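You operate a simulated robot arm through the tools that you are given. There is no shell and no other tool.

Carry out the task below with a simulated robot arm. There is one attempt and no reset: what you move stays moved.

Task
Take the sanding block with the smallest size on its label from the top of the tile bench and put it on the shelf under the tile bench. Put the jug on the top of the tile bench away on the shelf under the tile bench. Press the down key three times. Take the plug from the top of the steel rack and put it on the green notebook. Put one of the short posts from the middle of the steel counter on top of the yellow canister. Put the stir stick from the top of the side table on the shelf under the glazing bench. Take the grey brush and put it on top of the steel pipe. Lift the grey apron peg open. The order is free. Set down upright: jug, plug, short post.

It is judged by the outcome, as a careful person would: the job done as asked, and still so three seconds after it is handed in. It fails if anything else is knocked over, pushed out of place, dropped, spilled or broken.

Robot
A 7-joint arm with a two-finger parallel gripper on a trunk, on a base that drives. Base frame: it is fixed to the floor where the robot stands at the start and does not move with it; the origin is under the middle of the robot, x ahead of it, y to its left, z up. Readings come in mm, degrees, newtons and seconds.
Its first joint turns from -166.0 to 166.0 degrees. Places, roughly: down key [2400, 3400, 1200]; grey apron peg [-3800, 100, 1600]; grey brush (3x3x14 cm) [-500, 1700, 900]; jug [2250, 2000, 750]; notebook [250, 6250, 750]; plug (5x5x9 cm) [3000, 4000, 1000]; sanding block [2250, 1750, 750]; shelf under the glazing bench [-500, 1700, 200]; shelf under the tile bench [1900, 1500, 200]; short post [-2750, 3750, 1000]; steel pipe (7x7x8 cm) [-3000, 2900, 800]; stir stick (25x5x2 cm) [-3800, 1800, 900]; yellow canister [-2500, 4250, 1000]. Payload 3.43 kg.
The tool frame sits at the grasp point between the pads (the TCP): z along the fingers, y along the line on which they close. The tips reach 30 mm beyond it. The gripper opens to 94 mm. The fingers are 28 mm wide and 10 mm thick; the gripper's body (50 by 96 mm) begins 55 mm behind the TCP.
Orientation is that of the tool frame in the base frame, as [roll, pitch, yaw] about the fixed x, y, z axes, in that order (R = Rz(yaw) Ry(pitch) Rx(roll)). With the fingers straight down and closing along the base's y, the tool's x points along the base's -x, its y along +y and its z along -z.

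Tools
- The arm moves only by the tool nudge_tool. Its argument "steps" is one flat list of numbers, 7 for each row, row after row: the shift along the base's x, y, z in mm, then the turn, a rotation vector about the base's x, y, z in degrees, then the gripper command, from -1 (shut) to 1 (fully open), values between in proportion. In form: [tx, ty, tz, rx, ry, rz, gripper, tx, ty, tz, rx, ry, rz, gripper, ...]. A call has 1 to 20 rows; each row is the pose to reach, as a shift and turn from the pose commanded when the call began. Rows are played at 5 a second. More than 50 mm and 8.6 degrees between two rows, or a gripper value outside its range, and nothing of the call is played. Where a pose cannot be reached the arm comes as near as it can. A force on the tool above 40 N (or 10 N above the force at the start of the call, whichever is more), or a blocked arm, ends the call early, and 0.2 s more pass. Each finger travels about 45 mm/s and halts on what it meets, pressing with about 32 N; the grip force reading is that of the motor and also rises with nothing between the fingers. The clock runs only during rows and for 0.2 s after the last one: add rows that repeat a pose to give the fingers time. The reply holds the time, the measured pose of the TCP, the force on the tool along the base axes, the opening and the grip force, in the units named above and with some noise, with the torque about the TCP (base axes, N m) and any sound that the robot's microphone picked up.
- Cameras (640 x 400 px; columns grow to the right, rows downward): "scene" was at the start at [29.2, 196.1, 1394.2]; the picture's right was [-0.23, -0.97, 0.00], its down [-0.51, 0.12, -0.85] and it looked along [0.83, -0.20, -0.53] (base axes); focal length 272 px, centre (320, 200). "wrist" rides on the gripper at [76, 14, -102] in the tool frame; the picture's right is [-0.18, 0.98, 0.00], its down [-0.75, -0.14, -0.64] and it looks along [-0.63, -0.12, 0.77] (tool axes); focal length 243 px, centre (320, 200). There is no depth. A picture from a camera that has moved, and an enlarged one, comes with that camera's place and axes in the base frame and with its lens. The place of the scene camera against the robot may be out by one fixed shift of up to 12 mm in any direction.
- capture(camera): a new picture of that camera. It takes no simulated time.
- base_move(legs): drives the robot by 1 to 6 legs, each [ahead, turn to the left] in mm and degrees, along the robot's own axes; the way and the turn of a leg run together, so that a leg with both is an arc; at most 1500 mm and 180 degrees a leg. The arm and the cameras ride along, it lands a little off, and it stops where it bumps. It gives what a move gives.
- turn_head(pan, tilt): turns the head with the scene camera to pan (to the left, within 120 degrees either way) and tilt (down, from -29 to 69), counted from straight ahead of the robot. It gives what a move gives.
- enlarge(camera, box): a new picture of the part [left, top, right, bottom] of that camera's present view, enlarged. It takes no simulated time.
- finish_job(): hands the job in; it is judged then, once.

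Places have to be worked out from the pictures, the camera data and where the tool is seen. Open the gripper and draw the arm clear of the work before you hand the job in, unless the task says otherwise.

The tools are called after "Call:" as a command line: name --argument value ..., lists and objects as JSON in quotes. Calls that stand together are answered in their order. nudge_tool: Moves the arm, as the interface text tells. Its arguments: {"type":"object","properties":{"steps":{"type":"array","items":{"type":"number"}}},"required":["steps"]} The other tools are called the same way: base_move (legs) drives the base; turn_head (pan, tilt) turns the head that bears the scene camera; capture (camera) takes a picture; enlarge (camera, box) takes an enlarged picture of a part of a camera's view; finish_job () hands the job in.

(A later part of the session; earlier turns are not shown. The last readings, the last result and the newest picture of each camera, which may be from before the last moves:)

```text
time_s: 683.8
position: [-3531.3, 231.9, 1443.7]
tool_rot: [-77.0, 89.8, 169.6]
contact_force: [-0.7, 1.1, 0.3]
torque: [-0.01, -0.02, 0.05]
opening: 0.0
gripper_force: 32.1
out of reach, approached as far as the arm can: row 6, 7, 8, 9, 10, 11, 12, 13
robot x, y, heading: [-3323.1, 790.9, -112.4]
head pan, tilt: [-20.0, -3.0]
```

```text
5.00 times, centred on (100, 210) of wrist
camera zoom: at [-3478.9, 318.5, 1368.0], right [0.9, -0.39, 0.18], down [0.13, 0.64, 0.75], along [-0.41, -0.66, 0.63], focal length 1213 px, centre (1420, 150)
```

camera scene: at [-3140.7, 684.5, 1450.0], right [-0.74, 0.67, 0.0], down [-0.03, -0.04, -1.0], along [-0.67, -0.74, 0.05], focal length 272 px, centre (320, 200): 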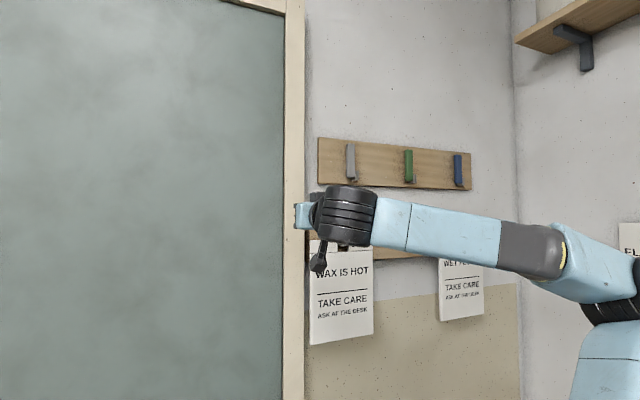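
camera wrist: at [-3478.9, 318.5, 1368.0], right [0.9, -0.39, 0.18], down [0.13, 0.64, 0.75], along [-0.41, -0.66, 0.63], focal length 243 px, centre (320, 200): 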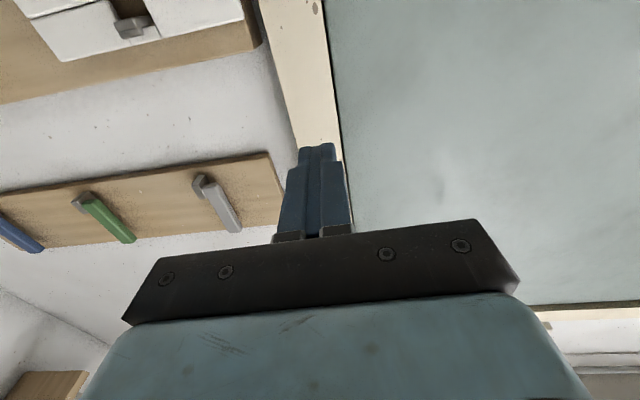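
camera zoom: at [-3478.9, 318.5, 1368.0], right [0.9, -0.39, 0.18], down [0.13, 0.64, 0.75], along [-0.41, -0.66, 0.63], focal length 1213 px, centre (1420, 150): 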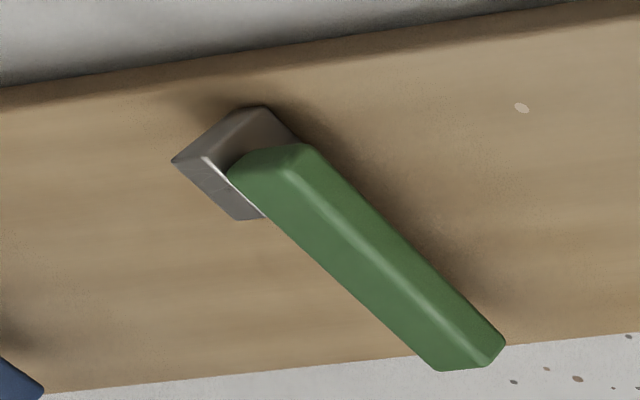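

From below it is clear: the bar is pivoted at its lower end on the metal bracket and folds out from the wall. I'll grip the bar's upper end from the front and swing it out. First I move up and right to the pre-grasp point.

Call:
nudge_tool --steps '[-20, 5, 20, 0, 0, 0, -0.5, -45, 10, 50, 0, 0, 0, 0, -75, 15, 80, 0, 0, 0, 0, -105, 18, 110, 0, 0, 0, 0, -135, 22, 140, 0, 0, 0, 0, -165, 26, 170, 0, 0, 0, 0, -195, 30, 200, 0, 0, 0, 0, -195, 30, 211, 0, 0, 0, 0, -195, 30, 211, 0, 0, 0, 0]'

Call:
capture --camera "wrist"

Call:
capture --camera "scene"

```text
time_s: 685.8
position: [-3726.6, 261.4, 1657.5]
tool_rot: [-88.5, 89.8, 158.1]
contact_force: [0.7, 0.1, 0.2]
torque: [-0.03, -0.01, 0.01]
opening: 46.8
gripper_force: 0.0
out of reach, approached as far as the arm can: row 1, 2, 3
robot x, y, heading: [-3325.7, 792.3, -112.2]
head pan, tilt: [-20.0, -3.0]
```

```text
taken
camera wrist: at [-3674.2, 349.6, 1580.3], right [0.9, -0.39, 0.18], down [0.13, 0.64, 0.75], along [-0.41, -0.66, 0.63], focal length 243 px, centre (320, 200)
```

wrist: 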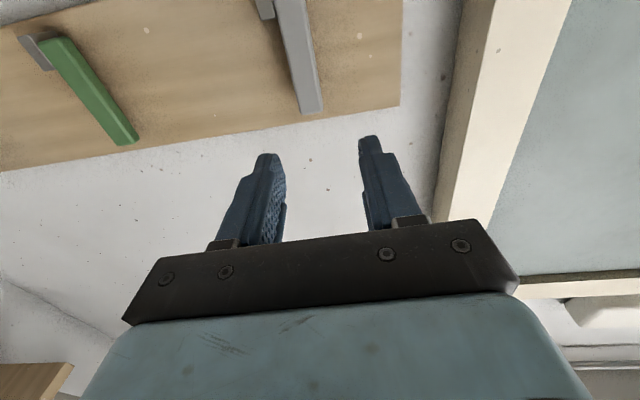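

```text
taken
camera scene: at [-3140.2, 684.5, 1449.9], right [-0.74, 0.67, 0.0], down [-0.04, -0.04, -1.0], along [-0.67, -0.74, 0.05], focal length 272 px, centre (320, 200)
```

scene: 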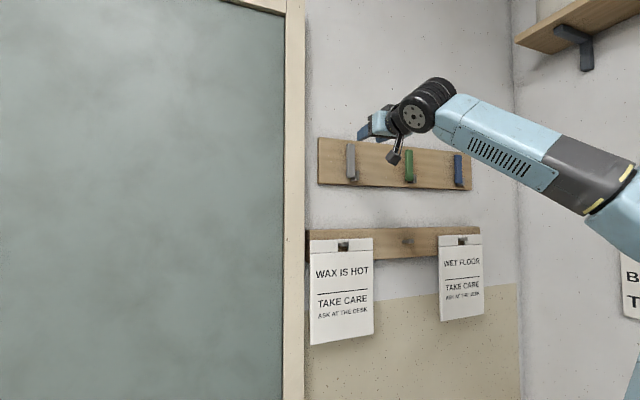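

Reach is fine here. I align laterally with the bar and move closer.

Call:
nudge_tool --steps '[-18, -26, 0, 0, 0, 0, 0, -36, -52, -1, 0, 0, 0, 0, -52.5, -76, -2, 0, 0, 0, 0, -52.5, -76, -2, 0, 0, 0, 0]'

Call:
capture --camera "wrist"

Call:
enlarge --camera "scene" --box '[300, 80, 440, 200]'

```text
time_s: 686.8
position: [-3780.0, 184.5, 1655.1]
tool_rot: [-84.5, 89.8, 162.0]
contact_force: [0.1, 0.6, -0.3]
torque: [0.02, -0.04, 0.02]
opening: 47.1
gripper_force: 0.0
robot x, y, heading: [-3326.8, 788.3, -112.2]
head pan, tilt: [-20.0, -3.0]
```

```text
taken
camera wrist: at [-3726.8, 272.3, 1578.3], right [0.9, -0.39, 0.18], down [0.13, 0.64, 0.75], along [-0.41, -0.66, 0.63], focal length 243 px, centre (320, 200)
```

wrist: 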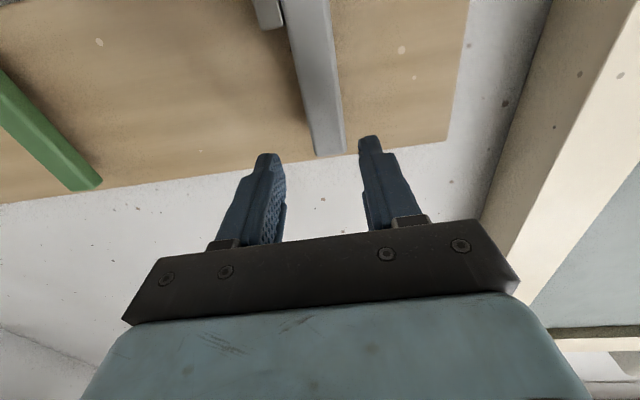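

```text
3.33 times, centred on (370, 140) of scene
camera zoom: at [-3140.3, 684.5, 1449.9], right [-0.74, 0.67, 0.0], down [-0.04, -0.04, -1.0], along [-0.67, -0.74, 0.05], focal length 908 px, centre (153, 400)
```

zoom: 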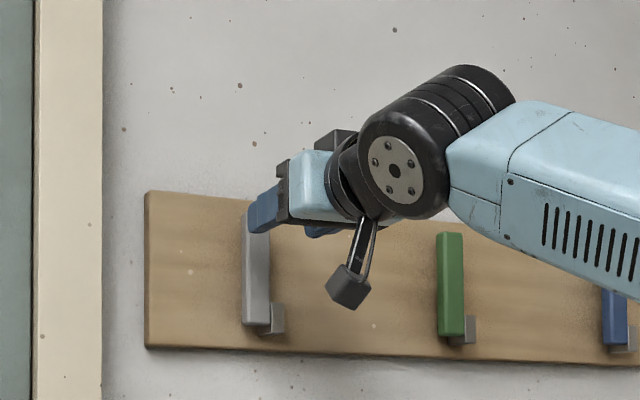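

Aligned with the bar. I advance slowly, watching for contact with the rail.

Call:
nudge_tool --steps '[-7, -18.6, 0, 0, 0, 0, 0, -14.7, -37, 0, 0, 0, 0, 0, -18, -46, 0, 0, 0, 0, 0, -18, -46, 0, 0, 0, 0, 0]'

Call:
nudge_tool --steps '[-3, -7.5, 0, 0, 0, 0, 0, -6, -15, 0, 0, 0, 0, 0, -9, -22.5, 0, 0, 0, 0, 0, -9, -22.5, 0, 0, 0, 0, 0]'

Call:
capture --camera "wrist"

Call:
enlarge --camera "scene" --box '[300, 80, 440, 200]'

```text
time_s: 687.8
position: [-3796.8, 137.4, 1655.3]
tool_rot: [-90.3, 89.8, 156.3]
contact_force: [-0.7, -0.1, 0.3]
torque: [0.03, 0.01, -0.01]
opening: 47.0
gripper_force: 0.1
robot x, y, heading: [-3321.1, 790.6, -112.4]
head pan, tilt: [-20.0, -3.0]
```

```text
time_s: 688.6
position: [-3802.4, 123.0, 1655.4]
tool_rot: [-130.9, 89.7, 115.4]
contact_force: [15.4, 34.6, -14.7]
torque: [0.36, 0.34, 1.15]
opening: 47.0
gripper_force: 0.1
robot x, y, heading: [-3323.3, 794.4, -112.1]
head pan, tilt: [-20.0, -3.0]
stopped in row 3: the force on the tool passed its limit at 59 N (the readings are from after the stop); the commanded pose is now the measured one
```

```text
taken
camera wrist: at [-3749.9, 212.0, 1578.5], right [0.9, -0.39, 0.18], down [0.13, 0.64, 0.76], along [-0.41, -0.66, 0.63], focal length 243 px, centre (320, 200)
```

wrist: 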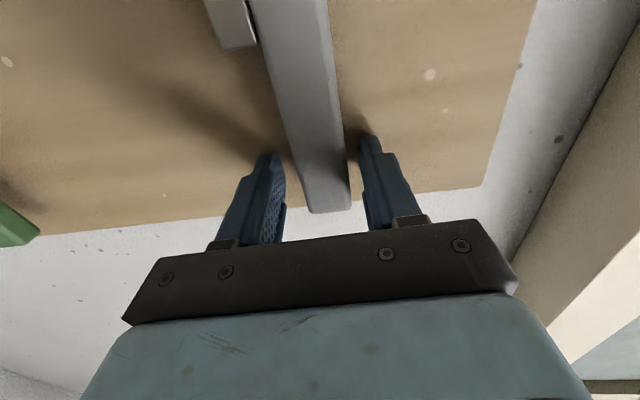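

```text
3.33 times, centred on (370, 140) of scene
camera zoom: at [-3139.2, 687.2, 1450.0], right [-0.74, 0.67, 0.0], down [-0.04, -0.04, -1.0], along [-0.67, -0.74, 0.05], focal length 908 px, centre (153, 400)
```

zoom: 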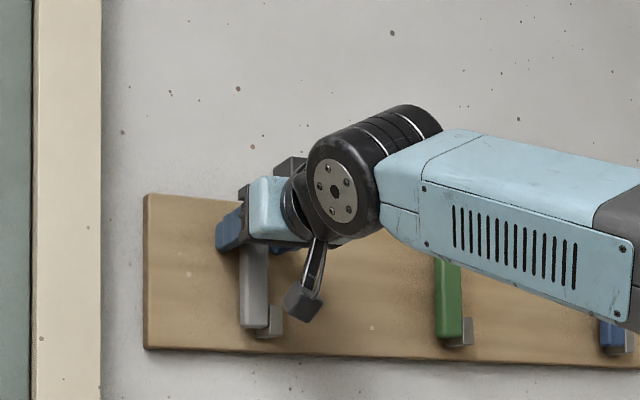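

The fingertips touch the rail and straddle the bar. I back off 4 mm and close on the bar.

Call:
nudge_tool --steps '[1.5, 4, 0, 0, 0, 0, 0, 1.5, 4, 0, 0, 0, 0, 0]'

Call:
nudge_tool --steps '[0, 0, 0, 0, 0, 0, -0.5, 0, 0, 0, 0, 0, 0, -1, 0, 0, 0, 0, 0, 0, -1, 0, 0, 0, 0, 0, 0, -1]'

Call:
capture --camera "wrist"

```text
time_s: 689.2
position: [-3801.9, 124.5, 1653.4]
tool_rot: [-138.7, 89.6, 107.7]
contact_force: [0.2, -0.4, -0.3]
torque: [-0.02, 0.02, -0.02]
opening: 47.1
gripper_force: 0.0
robot x, y, heading: [-3321.8, 794.7, -112.4]
head pan, tilt: [-20.0, -3.0]
```

```text
time_s: 690.2
position: [-3799.9, 121.9, 1653.2]
tool_rot: [-134.9, 89.5, 111.7]
contact_force: [15.3, -4.8, -4.7]
torque: [0.0, -0.33, 0.11]
opening: 29.9
gripper_force: 45.4
robot x, y, heading: [-3325.7, 792.1, -112.5]
head pan, tilt: [-20.0, -3.0]
```

```text
taken
camera wrist: at [-3747.6, 211.4, 1577.1], right [0.9, -0.39, 0.18], down [0.13, 0.64, 0.76], along [-0.41, -0.66, 0.63], focal length 243 px, centre (320, 200)
```

wrist: 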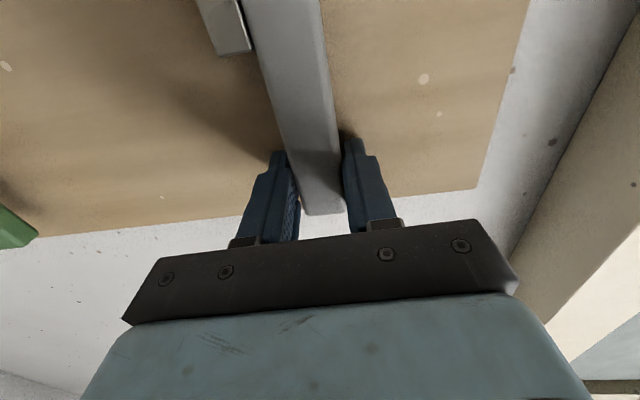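

The bar is gripped (30 mm). I pull its upper end outward a few millimetres to test which way it swings.

Call:
nudge_tool --steps '[1.5, 3.7, 0, 0, 0, 0, -1, 3, 7.5, -0.5, 0, 0, 0, -1, 3, 7.5, -0.5, 0, 0, 0, -1]'

Call:
enlarge --camera "scene" --box '[300, 80, 440, 200]'

```text
time_s: 691.0
position: [-3797.6, 129.1, 1653.5]
tool_rot: [-134.6, 89.5, 111.9]
contact_force: [12.5, -19.9, -1.2]
torque: [-1.15, 0.07, -0.04]
opening: 30.0
gripper_force: 44.8
robot x, y, heading: [-3326.0, 792.2, -111.9]
head pan, tilt: [-20.0, -3.0]
```

```text
3.33 times, centred on (370, 140) of scene
camera zoom: at [-3139.5, 682.7, 1449.7], right [-0.74, 0.67, 0.0], down [-0.04, -0.04, -1.0], along [-0.67, -0.74, 0.05], focal length 908 px, centre (153, 400)
```

zoom: 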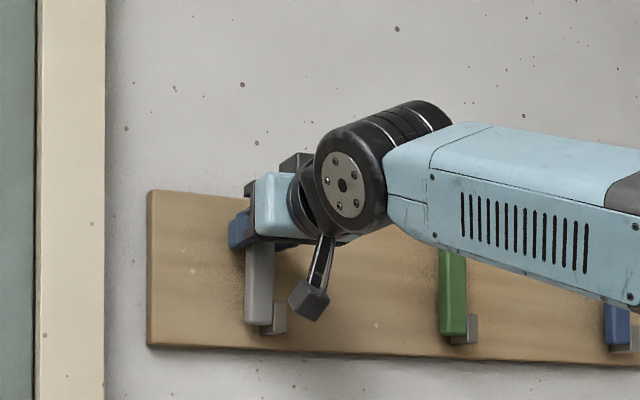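

Pulling the top meets stiff resistance, so the pivot may be elsewhere. I release, move down to just above the bracket and try the lower part instead.

Call:
nudge_tool --steps '[-1, -3, 0, 0, 0, 0, -1, -1, -3, 0, 0, 0, 0, -0.5, -1, -3, 0, 0, 0, 0, 0, -1, -3, 0, 0, 0, 0, 0]'

Call:
capture --camera "wrist"

Call:
nudge_tool --steps '[2.5, 6.5, 0, 0, 0, 0, 0, 3, 7, -20, 0, 0, 0, 0, 3, 7, -40, 0, 0, 0, 0, 3, 7, -40, 0, 0, 0, 0]'

Call:
capture --camera "wrist"

Call:
enlarge --camera "scene" --box '[300, 80, 440, 200]'

```text
time_s: 692.0
position: [-3802.6, 129.1, 1653.7]
tool_rot: [-139.0, 89.7, 107.4]
contact_force: [-0.5, -0.8, -1.1]
torque: [0.02, 0.0, 0.03]
opening: 47.1
gripper_force: 0.1
robot x, y, heading: [-3324.1, 792.0, -112.2]
head pan, tilt: [-20.0, -3.0]
```

```text
taken
camera wrist: at [-3748.7, 217.3, 1576.9], right [0.9, -0.39, 0.18], down [0.13, 0.64, 0.76], along [-0.41, -0.66, 0.63], focal length 243 px, centre (320, 200)
```

wrist: 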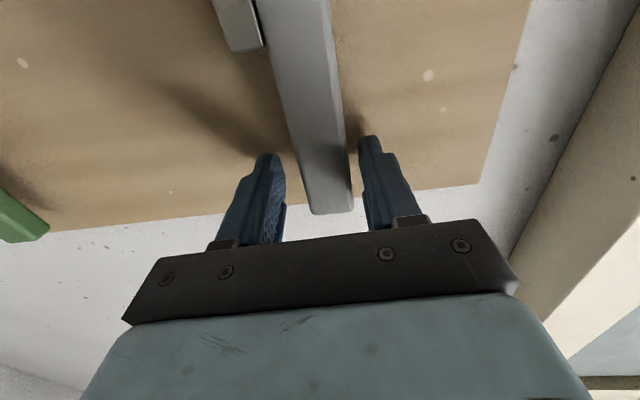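

```text
time_s: 693.0
position: [-3797.6, 136.3, 1612.0]
tool_rot: [-137.6, 89.6, 109.0]
contact_force: [0.3, -0.1, -0.8]
torque: [-0.01, -0.01, 0.02]
opening: 47.0
gripper_force: 0.1
robot x, y, heading: [-3325.8, 789.9, -112.3]
head pan, tilt: [-20.0, -3.0]
```

```text
taken
camera wrist: at [-3745.2, 223.9, 1536.4], right [0.9, -0.39, 0.18], down [0.13, 0.64, 0.76], along [-0.41, -0.66, 0.63], focal length 243 px, centre (320, 200)
```

wrist: 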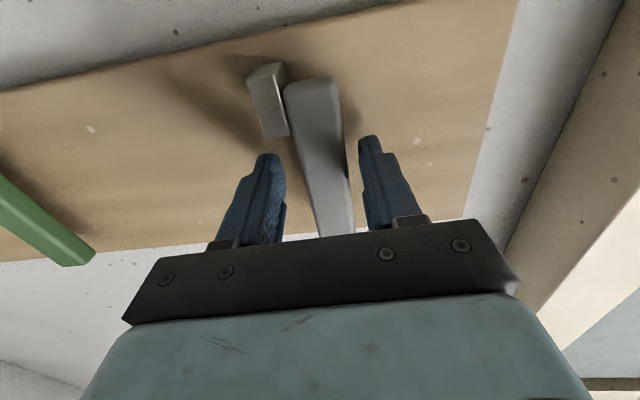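

```text
3.33 times, centred on (370, 140) of scene
camera zoom: at [-3140.3, 684.4, 1449.9], right [-0.74, 0.67, 0.0], down [-0.04, -0.04, -1.0], along [-0.67, -0.74, 0.05], focal length 908 px, centre (153, 400)
```

zoom: 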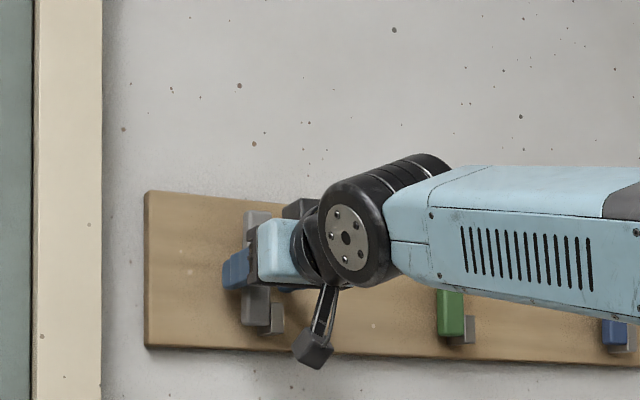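

The bar's lower end is free beside the bracket. I advance to straddle it here and grip.

Call:
nudge_tool --steps '[-2, -5, 0, 0, 0, 0, 0, -4, -10, 0, 0, 0, 0, 0, -4, -10, 0, 0, 0, 0, 0]'

Call:
nudge_tool --steps '[0, 0, 0, 0, 0, 0, -0.5, 0, 0, 0, 0, 0, 0, -1, 0, 0, 0, 0, 0, 0, -1, 0, 0, 0, 0, 0, 0, -1]'

Call:
nudge_tool --steps '[1, 2.5, 0, 0, 0, 0, -1, 2, 5, 0.5, 0, 0, 0, -1, 2, 5, 0.5, 0, 0, 0, -1]'

Call:
capture --camera "wrist"

```text
time_s: 693.8
position: [-3801.5, 126.3, 1613.2]
tool_rot: [-141.8, 89.6, 104.7]
contact_force: [-0.9, 0.4, -0.2]
torque: [0.0, -0.01, 0.04]
opening: 46.9
gripper_force: 0.0
robot x, y, heading: [-3323.8, 791.8, -112.6]
head pan, tilt: [-20.0, -3.0]
```

```text
time_s: 694.8
position: [-3799.4, 123.5, 1613.4]
tool_rot: [-135.4, 89.5, 111.1]
contact_force: [16.2, -2.4, -5.1]
torque: [0.02, -0.45, 0.09]
opening: 30.3
gripper_force: 45.2
robot x, y, heading: [-3327.6, 792.1, -112.3]
head pan, tilt: [-20.0, -3.0]
```

```text
time_s: 695.6
position: [-3797.4, 127.1, 1612.0]
tool_rot: [-139.1, 89.5, 107.4]
contact_force: [5.0, -28.6, 1.6]
torque: [-1.11, 0.07, -0.03]
opening: 30.0
gripper_force: 45.1
robot x, y, heading: [-3322.7, 791.0, -112.3]
head pan, tilt: [-20.0, -3.0]
```

```text
taken
camera wrist: at [-3745.9, 215.7, 1536.4], right [0.9, -0.39, 0.18], down [0.13, 0.64, 0.76], along [-0.41, -0.66, 0.63], focal length 243 px, centre (320, 200)
```

wrist: 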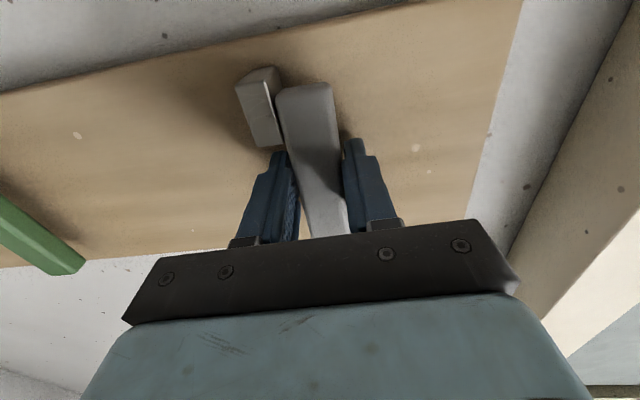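

Comparing views, the bar's top did move about 5 mm outward when pulled at the top: it does pivot at the bottom, with friction. I go back to the top end, regrip and swing it out along an arc.

Call:
nudge_tool --steps '[-0.5, -1.5, 0, 0, 0, 0, -1, -0.5, -1.5, 0, 0, 0, 0, -0.5, -0.5, -1.5, 0, 0, 0, 0, 0, 1, 3, 0, 0, 0, 0, 0, 2, 6, 20, 0, 0, 0, 0, 2, 6, 44, 0, 0, 0, 0, 2, 6, 44, 0, 0, 0, 0]'

Call:
nudge_tool --steps '[-1, -3, 0, 0, 0, 0, 0, -2, -5, 0, 0, 0, 0, 0, -2, -5, 0, 0, 0, 0, -0.5, -2, -5, 0, 0, 0, 0, -1, -2, -5, 0, 0, 0, 0, -1, -2, -5, 0, 0, 0, 0, -1]'

Call:
capture --camera "wrist"

```text
time_s: 697.2
position: [-3798.1, 137.5, 1658.1]
tool_rot: [-142.5, 89.5, 104.0]
contact_force: [-0.1, 0.1, -0.8]
torque: [-0.03, 0.0, 0.04]
opening: 47.1
gripper_force: 0.1
robot x, y, heading: [-3325.0, 795.6, -112.3]
head pan, tilt: [-20.0, -3.0]
```

```text
time_s: 698.6
position: [-3797.3, 131.3, 1658.1]
tool_rot: [-136.8, 89.5, 109.8]
contact_force: [13.6, -3.6, -4.7]
torque: [0.01, -0.43, 0.15]
opening: 30.4
gripper_force: 45.0
robot x, y, heading: [-3324.4, 796.2, -112.5]
head pan, tilt: [-20.0, -3.0]
```

```text
taken
camera wrist: at [-3744.7, 218.7, 1581.4], right [0.9, -0.39, 0.18], down [0.13, 0.64, 0.76], along [-0.41, -0.66, 0.63], focal length 243 px, centre (320, 200)
```

wrist: 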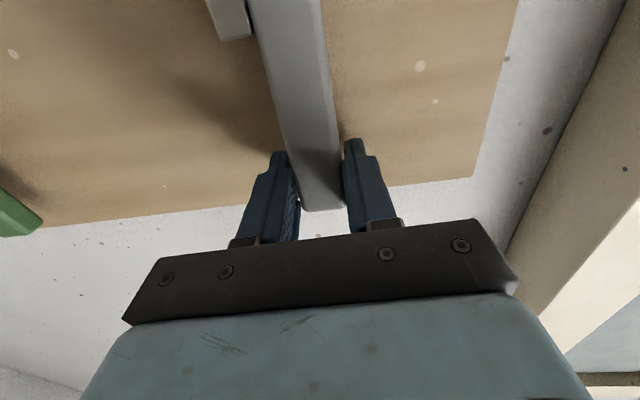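

I pull outward along the arc to about 20° and watch the force.

Call:
nudge_tool --steps '[2.2, 5.6, -0.6, 0, 0, 0, -1, 4.4, 11.2, -1.6, 0, 0, 0, -1, 6.6, 16.8, -3, 0, 0, 0, -1, 8.3, 21, -4.8, 0, 0, 0, -1, 8.3, 21, -4.8, 0, 0, 0, -1]'

Call:
capture --camera "wrist"

Call:
enlarge --camera "scene" --box '[300, 80, 440, 200]'

```text
time_s: 699.8
position: [-3788.7, 151.2, 1653.0]
tool_rot: [-134.7, 89.5, 111.9]
contact_force: [12.9, -16.7, 1.3]
torque: [-0.71, 0.54, 0.01]
opening: 30.0
gripper_force: 45.2
robot x, y, heading: [-3323.2, 791.7, -112.2]
head pan, tilt: [-20.0, -3.0]
```

```text
taken
camera wrist: at [-3736.7, 239.3, 1575.9], right [0.9, -0.39, 0.18], down [0.13, 0.64, 0.76], along [-0.41, -0.66, 0.63], focal length 243 px, centre (320, 200)
```

wrist: 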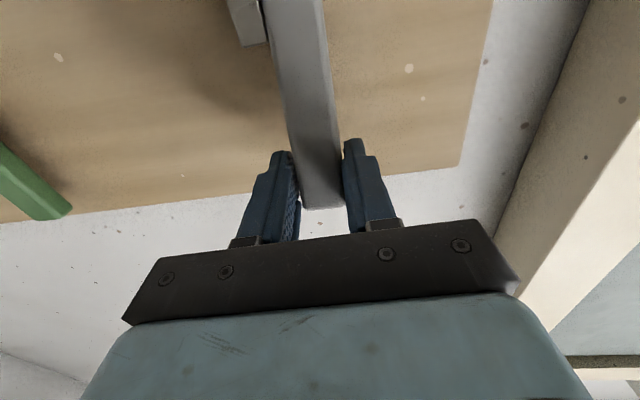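

```text
3.33 times, centred on (370, 140) of scene
camera zoom: at [-3139.3, 683.2, 1449.7], right [-0.74, 0.67, 0.0], down [-0.04, -0.04, -1.0], along [-0.67, -0.74, 0.05], focal length 908 px, centre (153, 400)
```

zoom: 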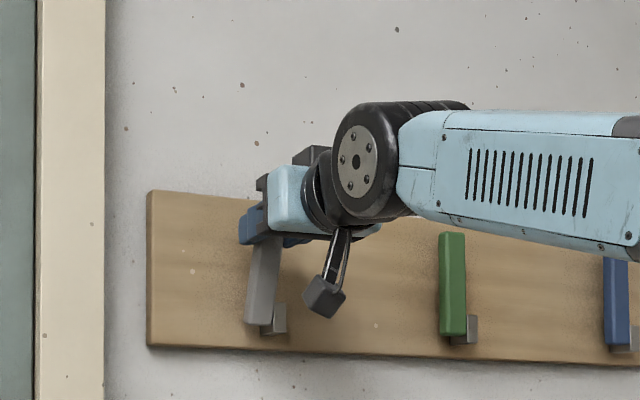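

The bar swings out. I continue along the arc to about 45°.

Call:
nudge_tool --steps '[2.5, 6.2, -2.8, 0, 0, 0, -1, 4.8, 12.2, -6.1, 0, 0, 0, -1, 7, 17.9, -10, 0, 0, 0, -1, 9.2, 23.3, -14.4, 0, 0, 0, -1, 11.1, 28.2, -19.3, 0, 0, 0, -1, 11.1, 28.2, -19.3, 0, 0, 0, -1]'

Call:
enlarge --camera "scene" --box '[300, 80, 440, 200]'

```text
time_s: 701.2
position: [-3777.1, 180.8, 1634.2]
tool_rot: [-122.0, 89.6, 124.6]
contact_force: [18.5, -17.3, 14.8]
torque: [-1.86, -0.34, 1.37]
opening: 26.1
gripper_force: 44.4
robot x, y, heading: [-3322.9, 792.0, -112.3]
head pan, tilt: [-20.0, -3.0]
```

```text
3.33 times, centred on (370, 140) of scene
camera zoom: at [-3138.5, 683.8, 1449.6], right [-0.74, 0.67, 0.0], down [-0.04, -0.04, -1.0], along [-0.67, -0.74, 0.05], focal length 908 px, centre (153, 400)
```

zoom: 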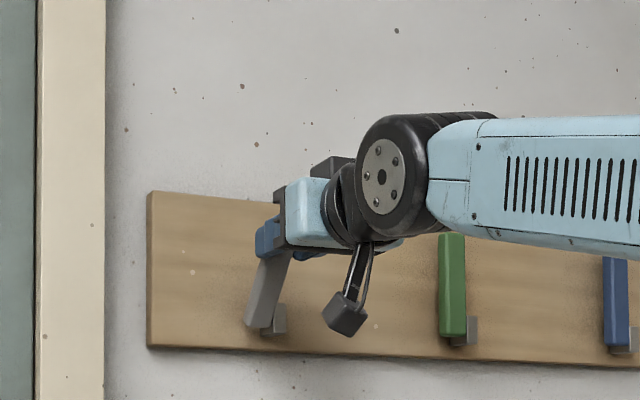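

I check the grip in the wrist view.

Call:
capture --camera "wrist"

```text
taken
camera wrist: at [-3724.8, 267.9, 1557.8], right [0.9, -0.39, 0.18], down [0.13, 0.64, 0.76], along [-0.41, -0.66, 0.63], focal length 243 px, centre (320, 200)
```

wrist: 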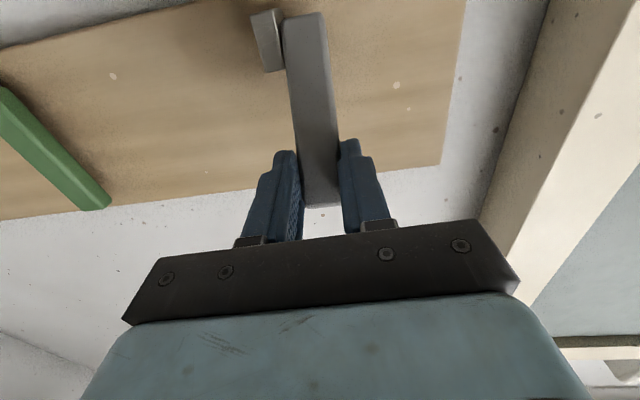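

The bar is about 40° out. I release it, and will push it the rest of the way down from above with closed fingers. First retreat and check that it stays.

Call:
nudge_tool --steps '[0, 0, 0, 0, 0, 0, -0.5, 0, 0, 0, 0, 0, 0, 0, 0, 0, 0, 0, 0, 0, 0, 5, 13, 0, 0, 0, 0, 0, 15, 37, 0, 0, 0, 0, 0, 26, 65, 0, 0, 0, 0, -0.5, 26, 65, 20, 0, 0, 0, -1, 26, 65, 60, 0, 0, 0, -1, 26, 65, 75, 0, 0, 0, -1, 26, 65, 75, 0, 0, 0, -1]'

Call:
capture --camera "wrist"

Call:
enlarge --camera "scene" --box '[300, 80, 440, 200]'

```text
time_s: 703.4
position: [-3755.6, 246.4, 1708.7]
tool_rot: [-140.3, 89.6, 106.3]
contact_force: [1.0, -0.5, -0.1]
torque: [0.01, 0.02, 0.02]
opening: 0.0
gripper_force: 32.8
robot x, y, heading: [-3326.6, 789.5, -112.3]
head pan, tilt: [-20.0, -3.0]
```

```text
taken
camera wrist: at [-3701.9, 334.8, 1632.9], right [0.9, -0.39, 0.18], down [0.13, 0.64, 0.76], along [-0.41, -0.66, 0.63], focal length 243 px, centre (320, 200)
```

wrist: 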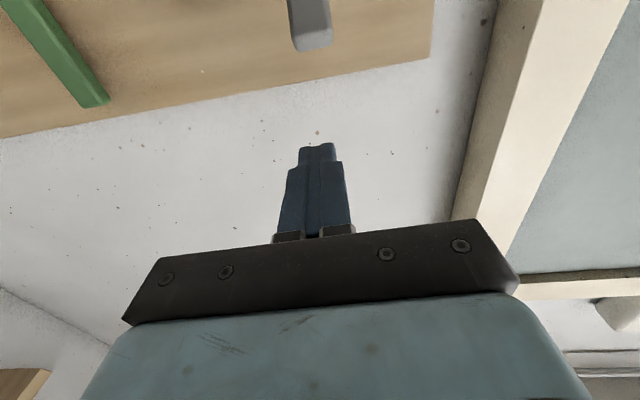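

```text
3.33 times, centred on (370, 140) of scene
camera zoom: at [-3140.2, 684.5, 1449.9], right [-0.74, 0.67, 0.0], down [-0.04, -0.04, -1.0], along [-0.67, -0.74, 0.05], focal length 908 px, centre (153, 400)
```

zoom: 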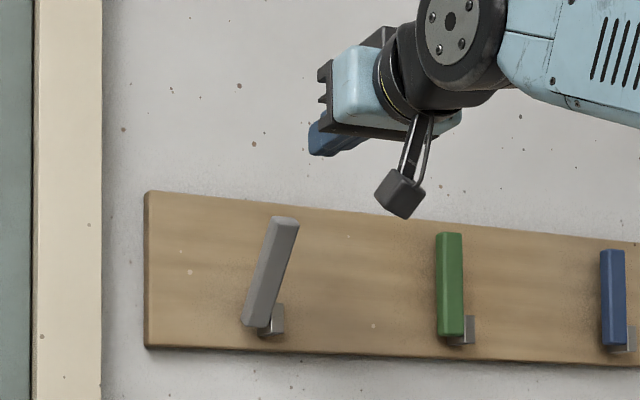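

The bar stays where I left it, leaning outward. I advance the closed fingers above its end and push it down.

Call:
nudge_tool --steps '[-11, -29, 0, 0, 0, 0, -1, -23, -58, 0, 0, 0, 0, -1, -34, -86, 0, 0, 0, 0, -1, -34, -86, -10, 0, 0, 0, -1, -34, -86, -20, 0, 0, 0, -1, -34, -86, -20, 0, 0, 0, -1]'

Call:
enlarge --camera "scene" --box '[300, 80, 440, 200]'

```text
time_s: 704.8
position: [-3788.8, 159.9, 1688.9]
tool_rot: [-137.3, 89.6, 109.2]
contact_force: [-0.3, 0.2, 0.1]
torque: [-0.01, 0.02, 0.05]
opening: 0.2
gripper_force: 31.5
robot x, y, heading: [-3327.2, 788.4, -112.5]
head pan, tilt: [-20.0, -3.0]
```

```text
3.33 times, centred on (370, 140) of scene
camera zoom: at [-3140.2, 684.4, 1449.9], right [-0.74, 0.67, 0.0], down [-0.04, -0.04, -1.0], along [-0.67, -0.74, 0.05], focal length 908 px, centre (153, 400)
```

zoom: 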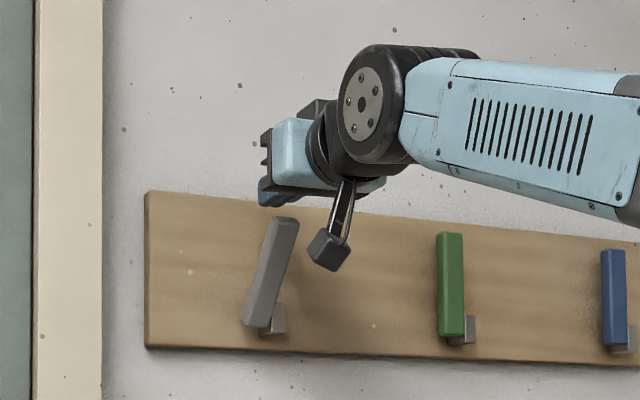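

I lower in steps to push the bar's end down.

Call:
nudge_tool --steps '[0, 0, -6, 0, 0, 0, -1, 0, 0, -12, 0, 0, 0, -1, 0, 0, -18, 0, 0, 0, -1, 0, 0, -24, 0, 0, 0, -1, 0, 0, -24, 0, 0, 0, -1]'

Call:
enlarge --camera "scene" --box '[300, 80, 440, 200]'

```text
time_s: 706.0
position: [-3788.3, 160.3, 1664.4]
tool_rot: [-139.1, 89.6, 107.5]
contact_force: [-0.7, 0.6, 0.0]
torque: [0.0, -0.01, 0.01]
opening: 0.1
gripper_force: 32.2
robot x, y, heading: [-3324.0, 794.3, -112.3]
head pan, tilt: [-20.0, -3.0]
```

```text
3.33 times, centred on (370, 140) of scene
camera zoom: at [-3140.2, 684.5, 1449.9], right [-0.74, 0.67, 0.0], down [-0.04, -0.04, -1.0], along [-0.67, -0.74, 0.05], focal length 908 px, centre (153, 400)
```

zoom: 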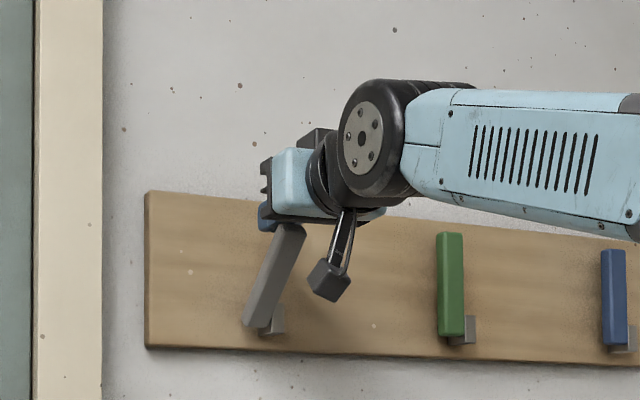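

It is moving down easily. I continue pushing down.

Call:
nudge_tool --steps '[0, 0, -7, 0, 0, 0, -1, 0, 0, -14, 0, 0, 0, -1, 0, 0, -21, 0, 0, 0, -1, 0, 0, -28, 0, 0, 0, -1, 0, 0, -35, 0, 0, 0, -1, 0, 0, -42, 0, 0, 0, -1, 0, 0, -42, 0, 0, 0, -1]'

Call:
enlarge --camera "scene" --box '[300, 80, 440, 200]'

Call:
capture --camera "wrist"

```text
time_s: 707.6
position: [-3787.6, 160.5, 1623.3]
tool_rot: [-138.3, 89.5, 108.3]
contact_force: [1.0, 0.0, 0.0]
torque: [0.0, 0.0, 0.02]
opening: 0.0
gripper_force: 32.3
robot x, y, heading: [-3323.3, 793.1, -112.3]
head pan, tilt: [-20.0, -3.0]
```

```text
3.33 times, centred on (370, 140) of scene
camera zoom: at [-3140.2, 684.5, 1449.9], right [-0.74, 0.67, 0.0], down [-0.04, -0.04, -1.0], along [-0.67, -0.74, 0.05], focal length 908 px, centre (153, 400)
```

zoom: 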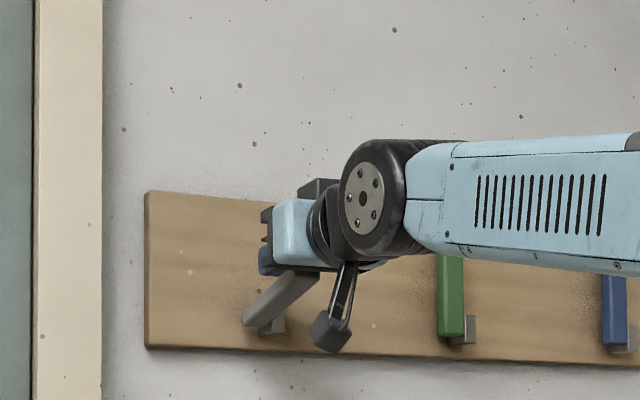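

```text
taken
camera wrist: at [-3735.4, 248.3, 1546.5], right [0.9, -0.39, 0.18], down [0.13, 0.64, 0.76], along [-0.41, -0.66, 0.63], focal length 243 px, centre (320, 200)
```

wrist: 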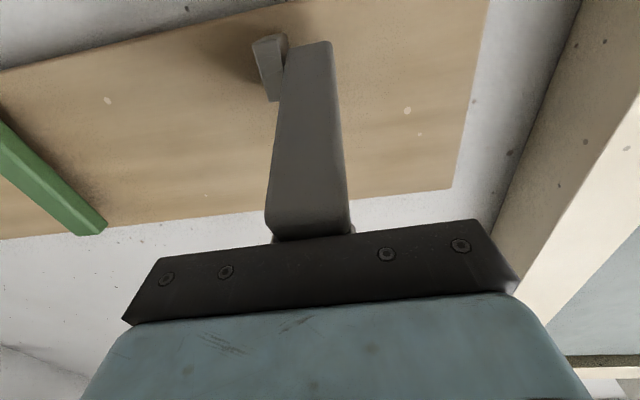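

About 60° out now. I keep pushing down toward horizontal.

Call:
nudge_tool --steps '[0, 0, -6, 0, 0, 0, -1, 0, 0, -12, 0, 0, 0, -1, 0, 0, -18, 0, 0, 0, -1, 0, 0, -24, 0, 0, 0, -1, 0, 0, -24, 0, 0, 0, -1]'

Call:
enlarge --camera "scene" --box '[300, 80, 440, 200]'

Call:
nudge_tool --steps '[0, 0, -5, 0, 0, 0, -1, 0, 0, -10, 0, 0, 0, -1, 0, 0, -15, 0, 0, 0, -1, 0, 0, -15, 0, 0, 0, -1]'

Call:
enlarge --camera "scene" --box '[300, 80, 440, 200]'

```text
time_s: 708.4
position: [-3786.2, 160.8, 1611.7]
tool_rot: [-26.5, 89.5, -139.9]
contact_force: [-2.6, -4.4, 23.9]
torque: [1.01, -0.62, -0.02]
opening: 0.4
gripper_force: 31.8
robot x, y, heading: [-3327.3, 792.2, -112.4]
head pan, tilt: [-20.0, -3.0]
stopped in row 4: the force on the tool passed its limit at 47 N (the readings are from after the stop); the commanded pose is now the measured one
```

```text
3.33 times, centred on (370, 140) of scene
camera zoom: at [-3139.8, 684.9, 1449.9], right [-0.74, 0.67, 0.0], down [-0.04, -0.04, -1.0], along [-0.67, -0.74, 0.05], focal length 908 px, centre (153, 400)
```

zoom: 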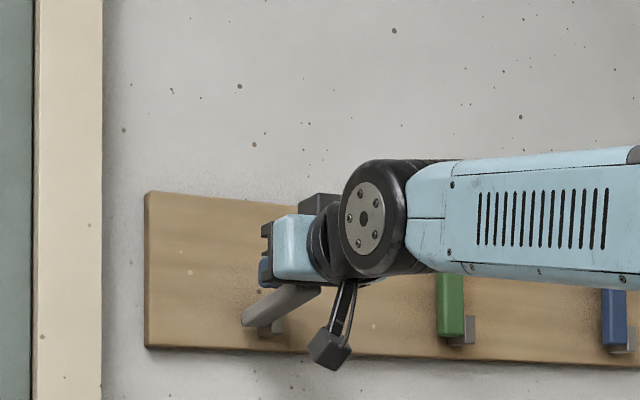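

```text
time_s: 708.8
position: [-3787.2, 161.8, 1611.6]
tool_rot: [-11.3, 89.1, -124.9]
contact_force: [-1.5, -4.0, 23.8]
torque: [0.98, -0.54, -0.04]
opening: 0.0
gripper_force: 31.9
robot x, y, heading: [-3325.2, 791.4, -112.4]
head pan, tilt: [-20.0, -3.0]
stopped in row 1: the force on the tool passed its limit at 46 N (the readings are from after the stop); the commanded pose is now the measured one
```

```text
3.33 times, centred on (370, 140) of scene
camera zoom: at [-3139.8, 684.9, 1449.9], right [-0.74, 0.67, 0.0], down [-0.04, -0.04, -1.0], along [-0.67, -0.74, 0.05], focal length 908 px, centre (153, 400)
```

zoom: 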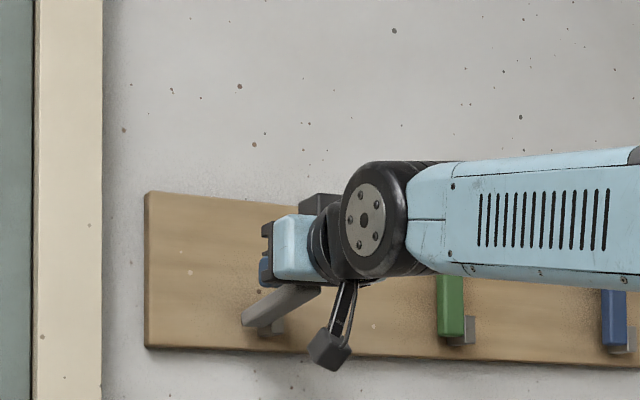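

The bar now meets a firm stop near horizontal. I raise the hand, back off and check the peg.

Call:
nudge_tool --steps '[0, 0, 10, 0, 0, 0, -1, 0, 0, 40, 0, 0, 0, -1, 10, 25, 60, 0, 0, 0, -1, 25, 65, 65, 0, 0, 0, -1, 42, 108, 65, 0, 0, 0, -1, 58, 150, 65, 0, 0, 0, -1, 58, 150, 65, 0, 0, 0, -1]'

Call:
capture --camera "wrist"

Call:
enlarge --camera "scene" --box '[300, 100, 440, 200]'

```text
time_s: 710.4
position: [-3728.9, 311.7, 1674.0]
tool_rot: [-19.1, 89.4, -132.6]
contact_force: [-0.7, -0.3, 0.3]
torque: [-0.01, -0.01, 0.06]
opening: 0.0
gripper_force: 32.3
robot x, y, heading: [-3323.3, 792.8, -112.3]
head pan, tilt: [-20.0, -3.0]
```

```text
taken
camera wrist: at [-3677.3, 399.4, 1595.5], right [0.9, -0.39, 0.18], down [0.13, 0.65, 0.75], along [-0.41, -0.65, 0.64], focal length 243 px, centre (320, 200)
```

wrist: 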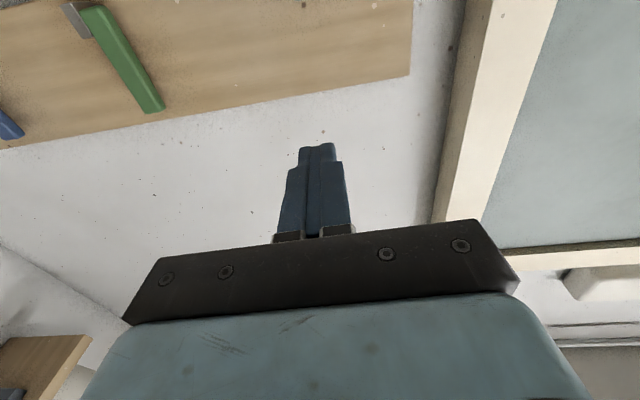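

```text
4.00 times, centred on (370, 150) of scene
camera zoom: at [-3140.1, 684.7, 1449.9], right [-0.74, 0.67, 0.0], down [-0.04, -0.04, -1.0], along [-0.67, -0.74, 0.05], focal length 1089 px, centre (120, 400)
```

zoom: 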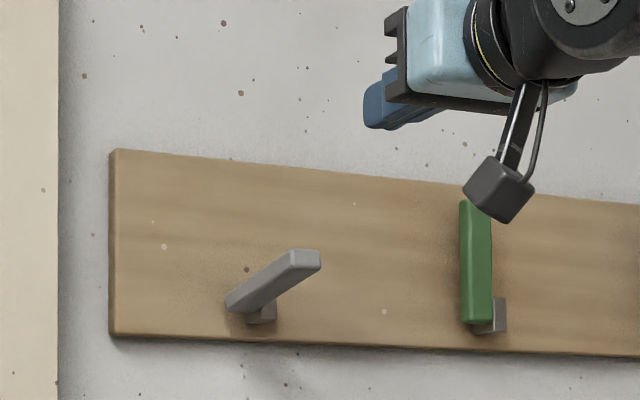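

The grey peg now stands out from the wall against its stop – open. I draw the arm back, return the tool to pointing down and open the gripper.

Call:
nudge_tool --steps '[15, 38, 0, 0, 0, 0, -1, 30, 76, 0, 0, 0, 0, -1, 40, 105, -10, 0, 0, 0, -1, 40, 105, -20, 7.0, -2.8, 0, -1, 40, 105, -30, 13.9, -5.6, 0, -1, 40, 105, -45, 20.9, -8.4, 0, -1, 40, 105, -60, 27.8, -11.2, 0, -0.5, 40, 105, -80, 34.8, -14.1, 0, 0, 40, 105, -100, 41.7, -16.9, 0, 0, 40, 105, -120, 48.7, -19.7, 0, 0, 40, 105, -140, 55.6, -22.5, 0, 0, 40, 105, -160, 62.6, -25.3, 0, 0, 40, 105, -180, 69.5, -28.1, 0, 0.5, 40, 105, -200, 76.5, -30.9, 0, 0.5, 40, 105, -220, 83.4, -33.7, 0, 0.5, 40, 105, -220, 83.4, -33.7, 0, 0.5]'

Call:
capture --camera "scene"

```text
time_s: 713.8
position: [-3688.8, 416.1, 1455.1]
tool_rot: [-178.7, 0.6, 68.1]
contact_force: [0.3, -0.8, -0.6]
torque: [0.01, -0.01, 0.01]
opening: 70.7
gripper_force: 0.1
out of reach, approached as far as the arm can: row 2, 3, 4, 5, 6, 7, 8
robot x, y, heading: [-3325.9, 790.4, -112.5]
head pan, tilt: [-20.0, -3.0]
```

```text
taken
camera scene: at [-3140.2, 684.5, 1449.9], right [-0.74, 0.67, 0.0], down [-0.04, -0.04, -1.0], along [-0.67, -0.74, 0.05], focal length 272 px, centre (320, 200)
```

scene: 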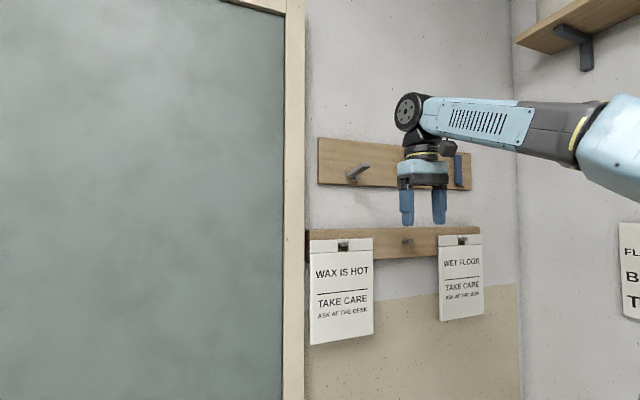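

The peg stays open and the arm is clear. Before handing in I want to verify the brush on the pipe once more. I lower the arm to travel pose and back away along the path I came.

Call:
nudge_tool --steps '[12, -16, -26, 0, 0, 0, 0.5, 27, -36, -57, 0, 0, 0, 0.5, 43, -57, -90, 0, 0, 0, 0.5, 59, -78, -123, 0, 0, 0, 0.5, 75, -99, -157, 0, 0, 0, 0.5, 91, -120, -190, 0, 0, 0, 0.5, 107, -141, -224, 0, 0, 0, 0.5, 123, -162, -257, 0, 0, 0, 0.5, 135, -179, -285, 0, 0, 0, 0.5, 135, -179, -285, 0, 0, 0, 0.5]'

Call:
base_move --legs '[[-300, 0], [0, -13]]'

Call:
turn_head --pan 0 --tilt 15

Call:
capture --camera "scene"

```text
time_s: 716.0
position: [-3554.6, 235.6, 1170.6]
tool_rot: [-178.6, 0.7, 68.2]
contact_force: [0.4, -0.8, -0.4]
torque: [-0.02, -0.03, -0.01]
opening: 70.5
gripper_force: 0.0
robot x, y, heading: [-3324.8, 793.7, -112.5]
head pan, tilt: [-20.0, -3.0]
```

```text
time_s: 718.9
position: [-3555.0, 582.9, 1171.0]
tool_rot: [-178.5, 0.7, 55.5]
contact_force: [-0.4, -0.3, 0.8]
torque: [0.01, -0.01, -0.02]
opening: 70.5
gripper_force: 0.0
robot x, y, heading: [-3199.4, 1063.1, -125.0]
head pan, tilt: [-20.0, -3.0]
```

```text
time_s: 719.8
position: [-3556.2, 582.7, 1170.8]
tool_rot: [-178.5, 0.7, 55.5]
contact_force: [-0.5, -0.3, 0.7]
torque: [0.0, 0.0, 0.04]
opening: 70.6
gripper_force: 0.0
robot x, y, heading: [-3193.4, 1065.5, -125.2]
head pan, tilt: [0.0, 15.0]
```

```text
taken
camera scene: at [-3019.9, 893.9, 1421.1], right [-0.82, 0.58, 0.0], down [0.15, 0.21, -0.97], along [-0.56, -0.79, -0.26], focal length 272 px, centre (320, 200)
```

scene: 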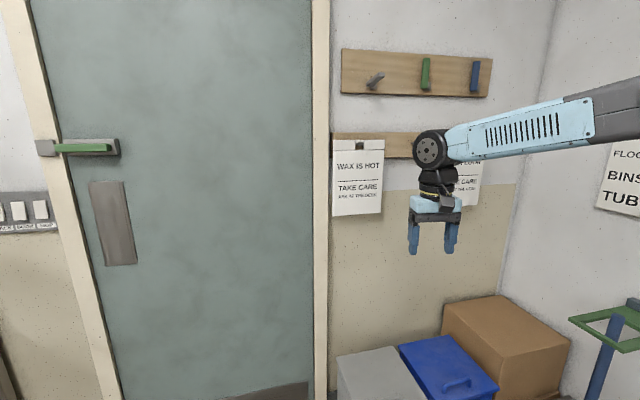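

The view ahead is fine; the peg stands open. The elbow sticks out to the robot's right, so I back up in portions along the open floor and keep checking.

Call:
base_move --legs '[[-700, 0]]'

Call:
turn_head --pan -70 --tilt 25

Call:
capture --camera "scene"

```text
time_s: 723.7
position: [-3152.0, 1156.8, 1171.2]
tool_rot: [-178.5, 0.6, 55.4]
contact_force: [0.8, -0.3, 0.3]
torque: [0.03, 0.0, -0.02]
opening: 70.6
gripper_force: 0.0
robot x, y, heading: [-2790.4, 1637.8, -125.2]
head pan, tilt: [0.0, 15.0]
```

```text
time_s: 725.1
position: [-3152.5, 1156.3, 1171.2]
tool_rot: [-178.6, 0.7, 55.4]
contact_force: [-0.5, -0.5, -0.2]
torque: [-0.02, -0.01, -0.03]
opening: 70.4
gripper_force: 0.0
robot x, y, heading: [-2793.8, 1639.7, -125.4]
head pan, tilt: [-70.0, 25.0]
```

```text
taken
camera scene: at [-2651.2, 1567.2, 1404.9], right [0.26, 0.96, 0.0], down [0.41, -0.11, -0.91], along [-0.87, 0.24, -0.42], focal length 272 px, centre (320, 200)
```

scene: 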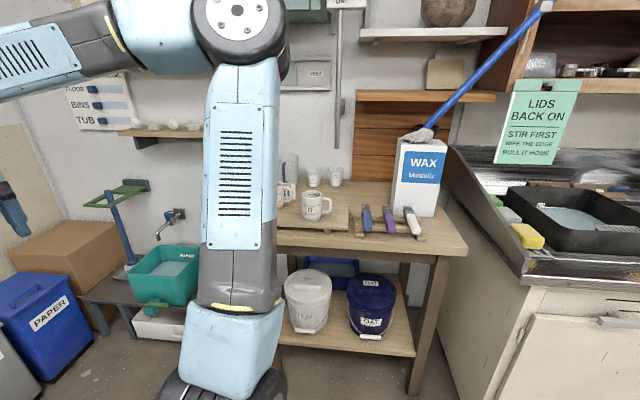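

All fine. I back up another 1080 mm and turn to face the sink.

Call:
base_move --legs '[[-1080, 0]]'

Call:
base_move --legs '[[0, -20], [0, -20]]'

Call:
base_move --legs '[[0, -20], [0, -16]]'

Call:
turn_head --pan 0 --tilt 35

Call:
capture --camera "scene"

Call:
capture --camera "wrist"

```text
time_s: 730.7
position: [-2530.1, 2035.8, 1170.2]
tool_rot: [-178.4, 0.6, 55.3]
contact_force: [-0.5, -0.5, 0.3]
torque: [-0.03, -0.01, 0.0]
opening: 70.6
gripper_force: 0.1
robot x, y, heading: [-2173.1, 2516.1, -125.3]
head pan, tilt: [-70.0, 25.0]
```

```text
time_s: 733.5
position: [-2756.9, 2382.4, 1172.0]
tool_rot: [-178.6, 0.6, 15.1]
contact_force: [-0.1, 0.7, 0.7]
torque: [-0.01, 0.04, -0.01]
opening: 70.7
gripper_force: 0.1
robot x, y, heading: [-2161.6, 2470.7, -165.3]
head pan, tilt: [-70.0, 25.0]
```

```text
time_s: 736.1
position: [-2696.3, 2751.8, 1172.7]
tool_rot: [-178.6, 0.6, -21.1]
contact_force: [-0.5, 0.0, -0.4]
torque: [-0.02, -0.02, 0.0]
opening: 70.4
gripper_force: 0.2
robot x, y, heading: [-2178.4, 2437.4, 159.0]
head pan, tilt: [-70.0, 25.0]
```

```text
time_s: 737.5
position: [-2696.6, 2752.4, 1172.4]
tool_rot: [-178.5, 0.6, -21.1]
contact_force: [0.6, -0.1, 0.1]
torque: [0.01, -0.02, 0.02]
opening: 70.7
gripper_force: 0.0
robot x, y, heading: [-2176.2, 2438.6, 158.9]
head pan, tilt: [0.0, 35.0]
```

```text
taken
camera scene: at [-2282.4, 2221.1, 1389.1], right [0.36, 0.93, 0.0], down [0.54, -0.21, -0.82], along [-0.76, 0.29, -0.57], focal length 272 px, centre (320, 200)
```

scene: 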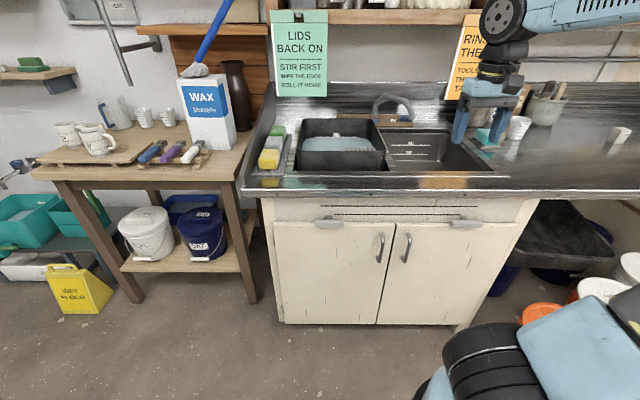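

```text
taken
camera wrist: at [-2631.2, 2708.0, 1273.4], right [-0.53, -0.85, -0.02], down [-0.65, 0.39, 0.65], along [-0.55, 0.36, -0.76], focal length 243 px, centre (320, 200)
```

wrist: 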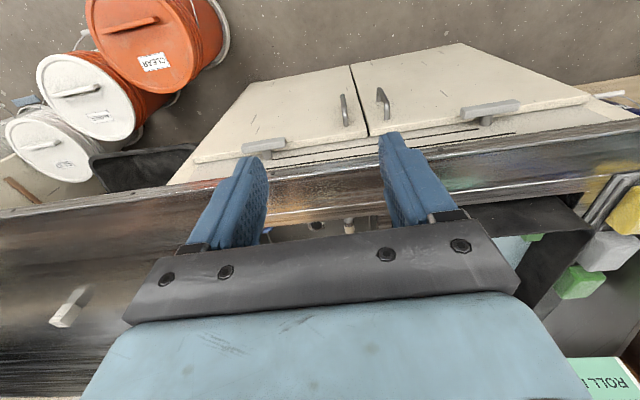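

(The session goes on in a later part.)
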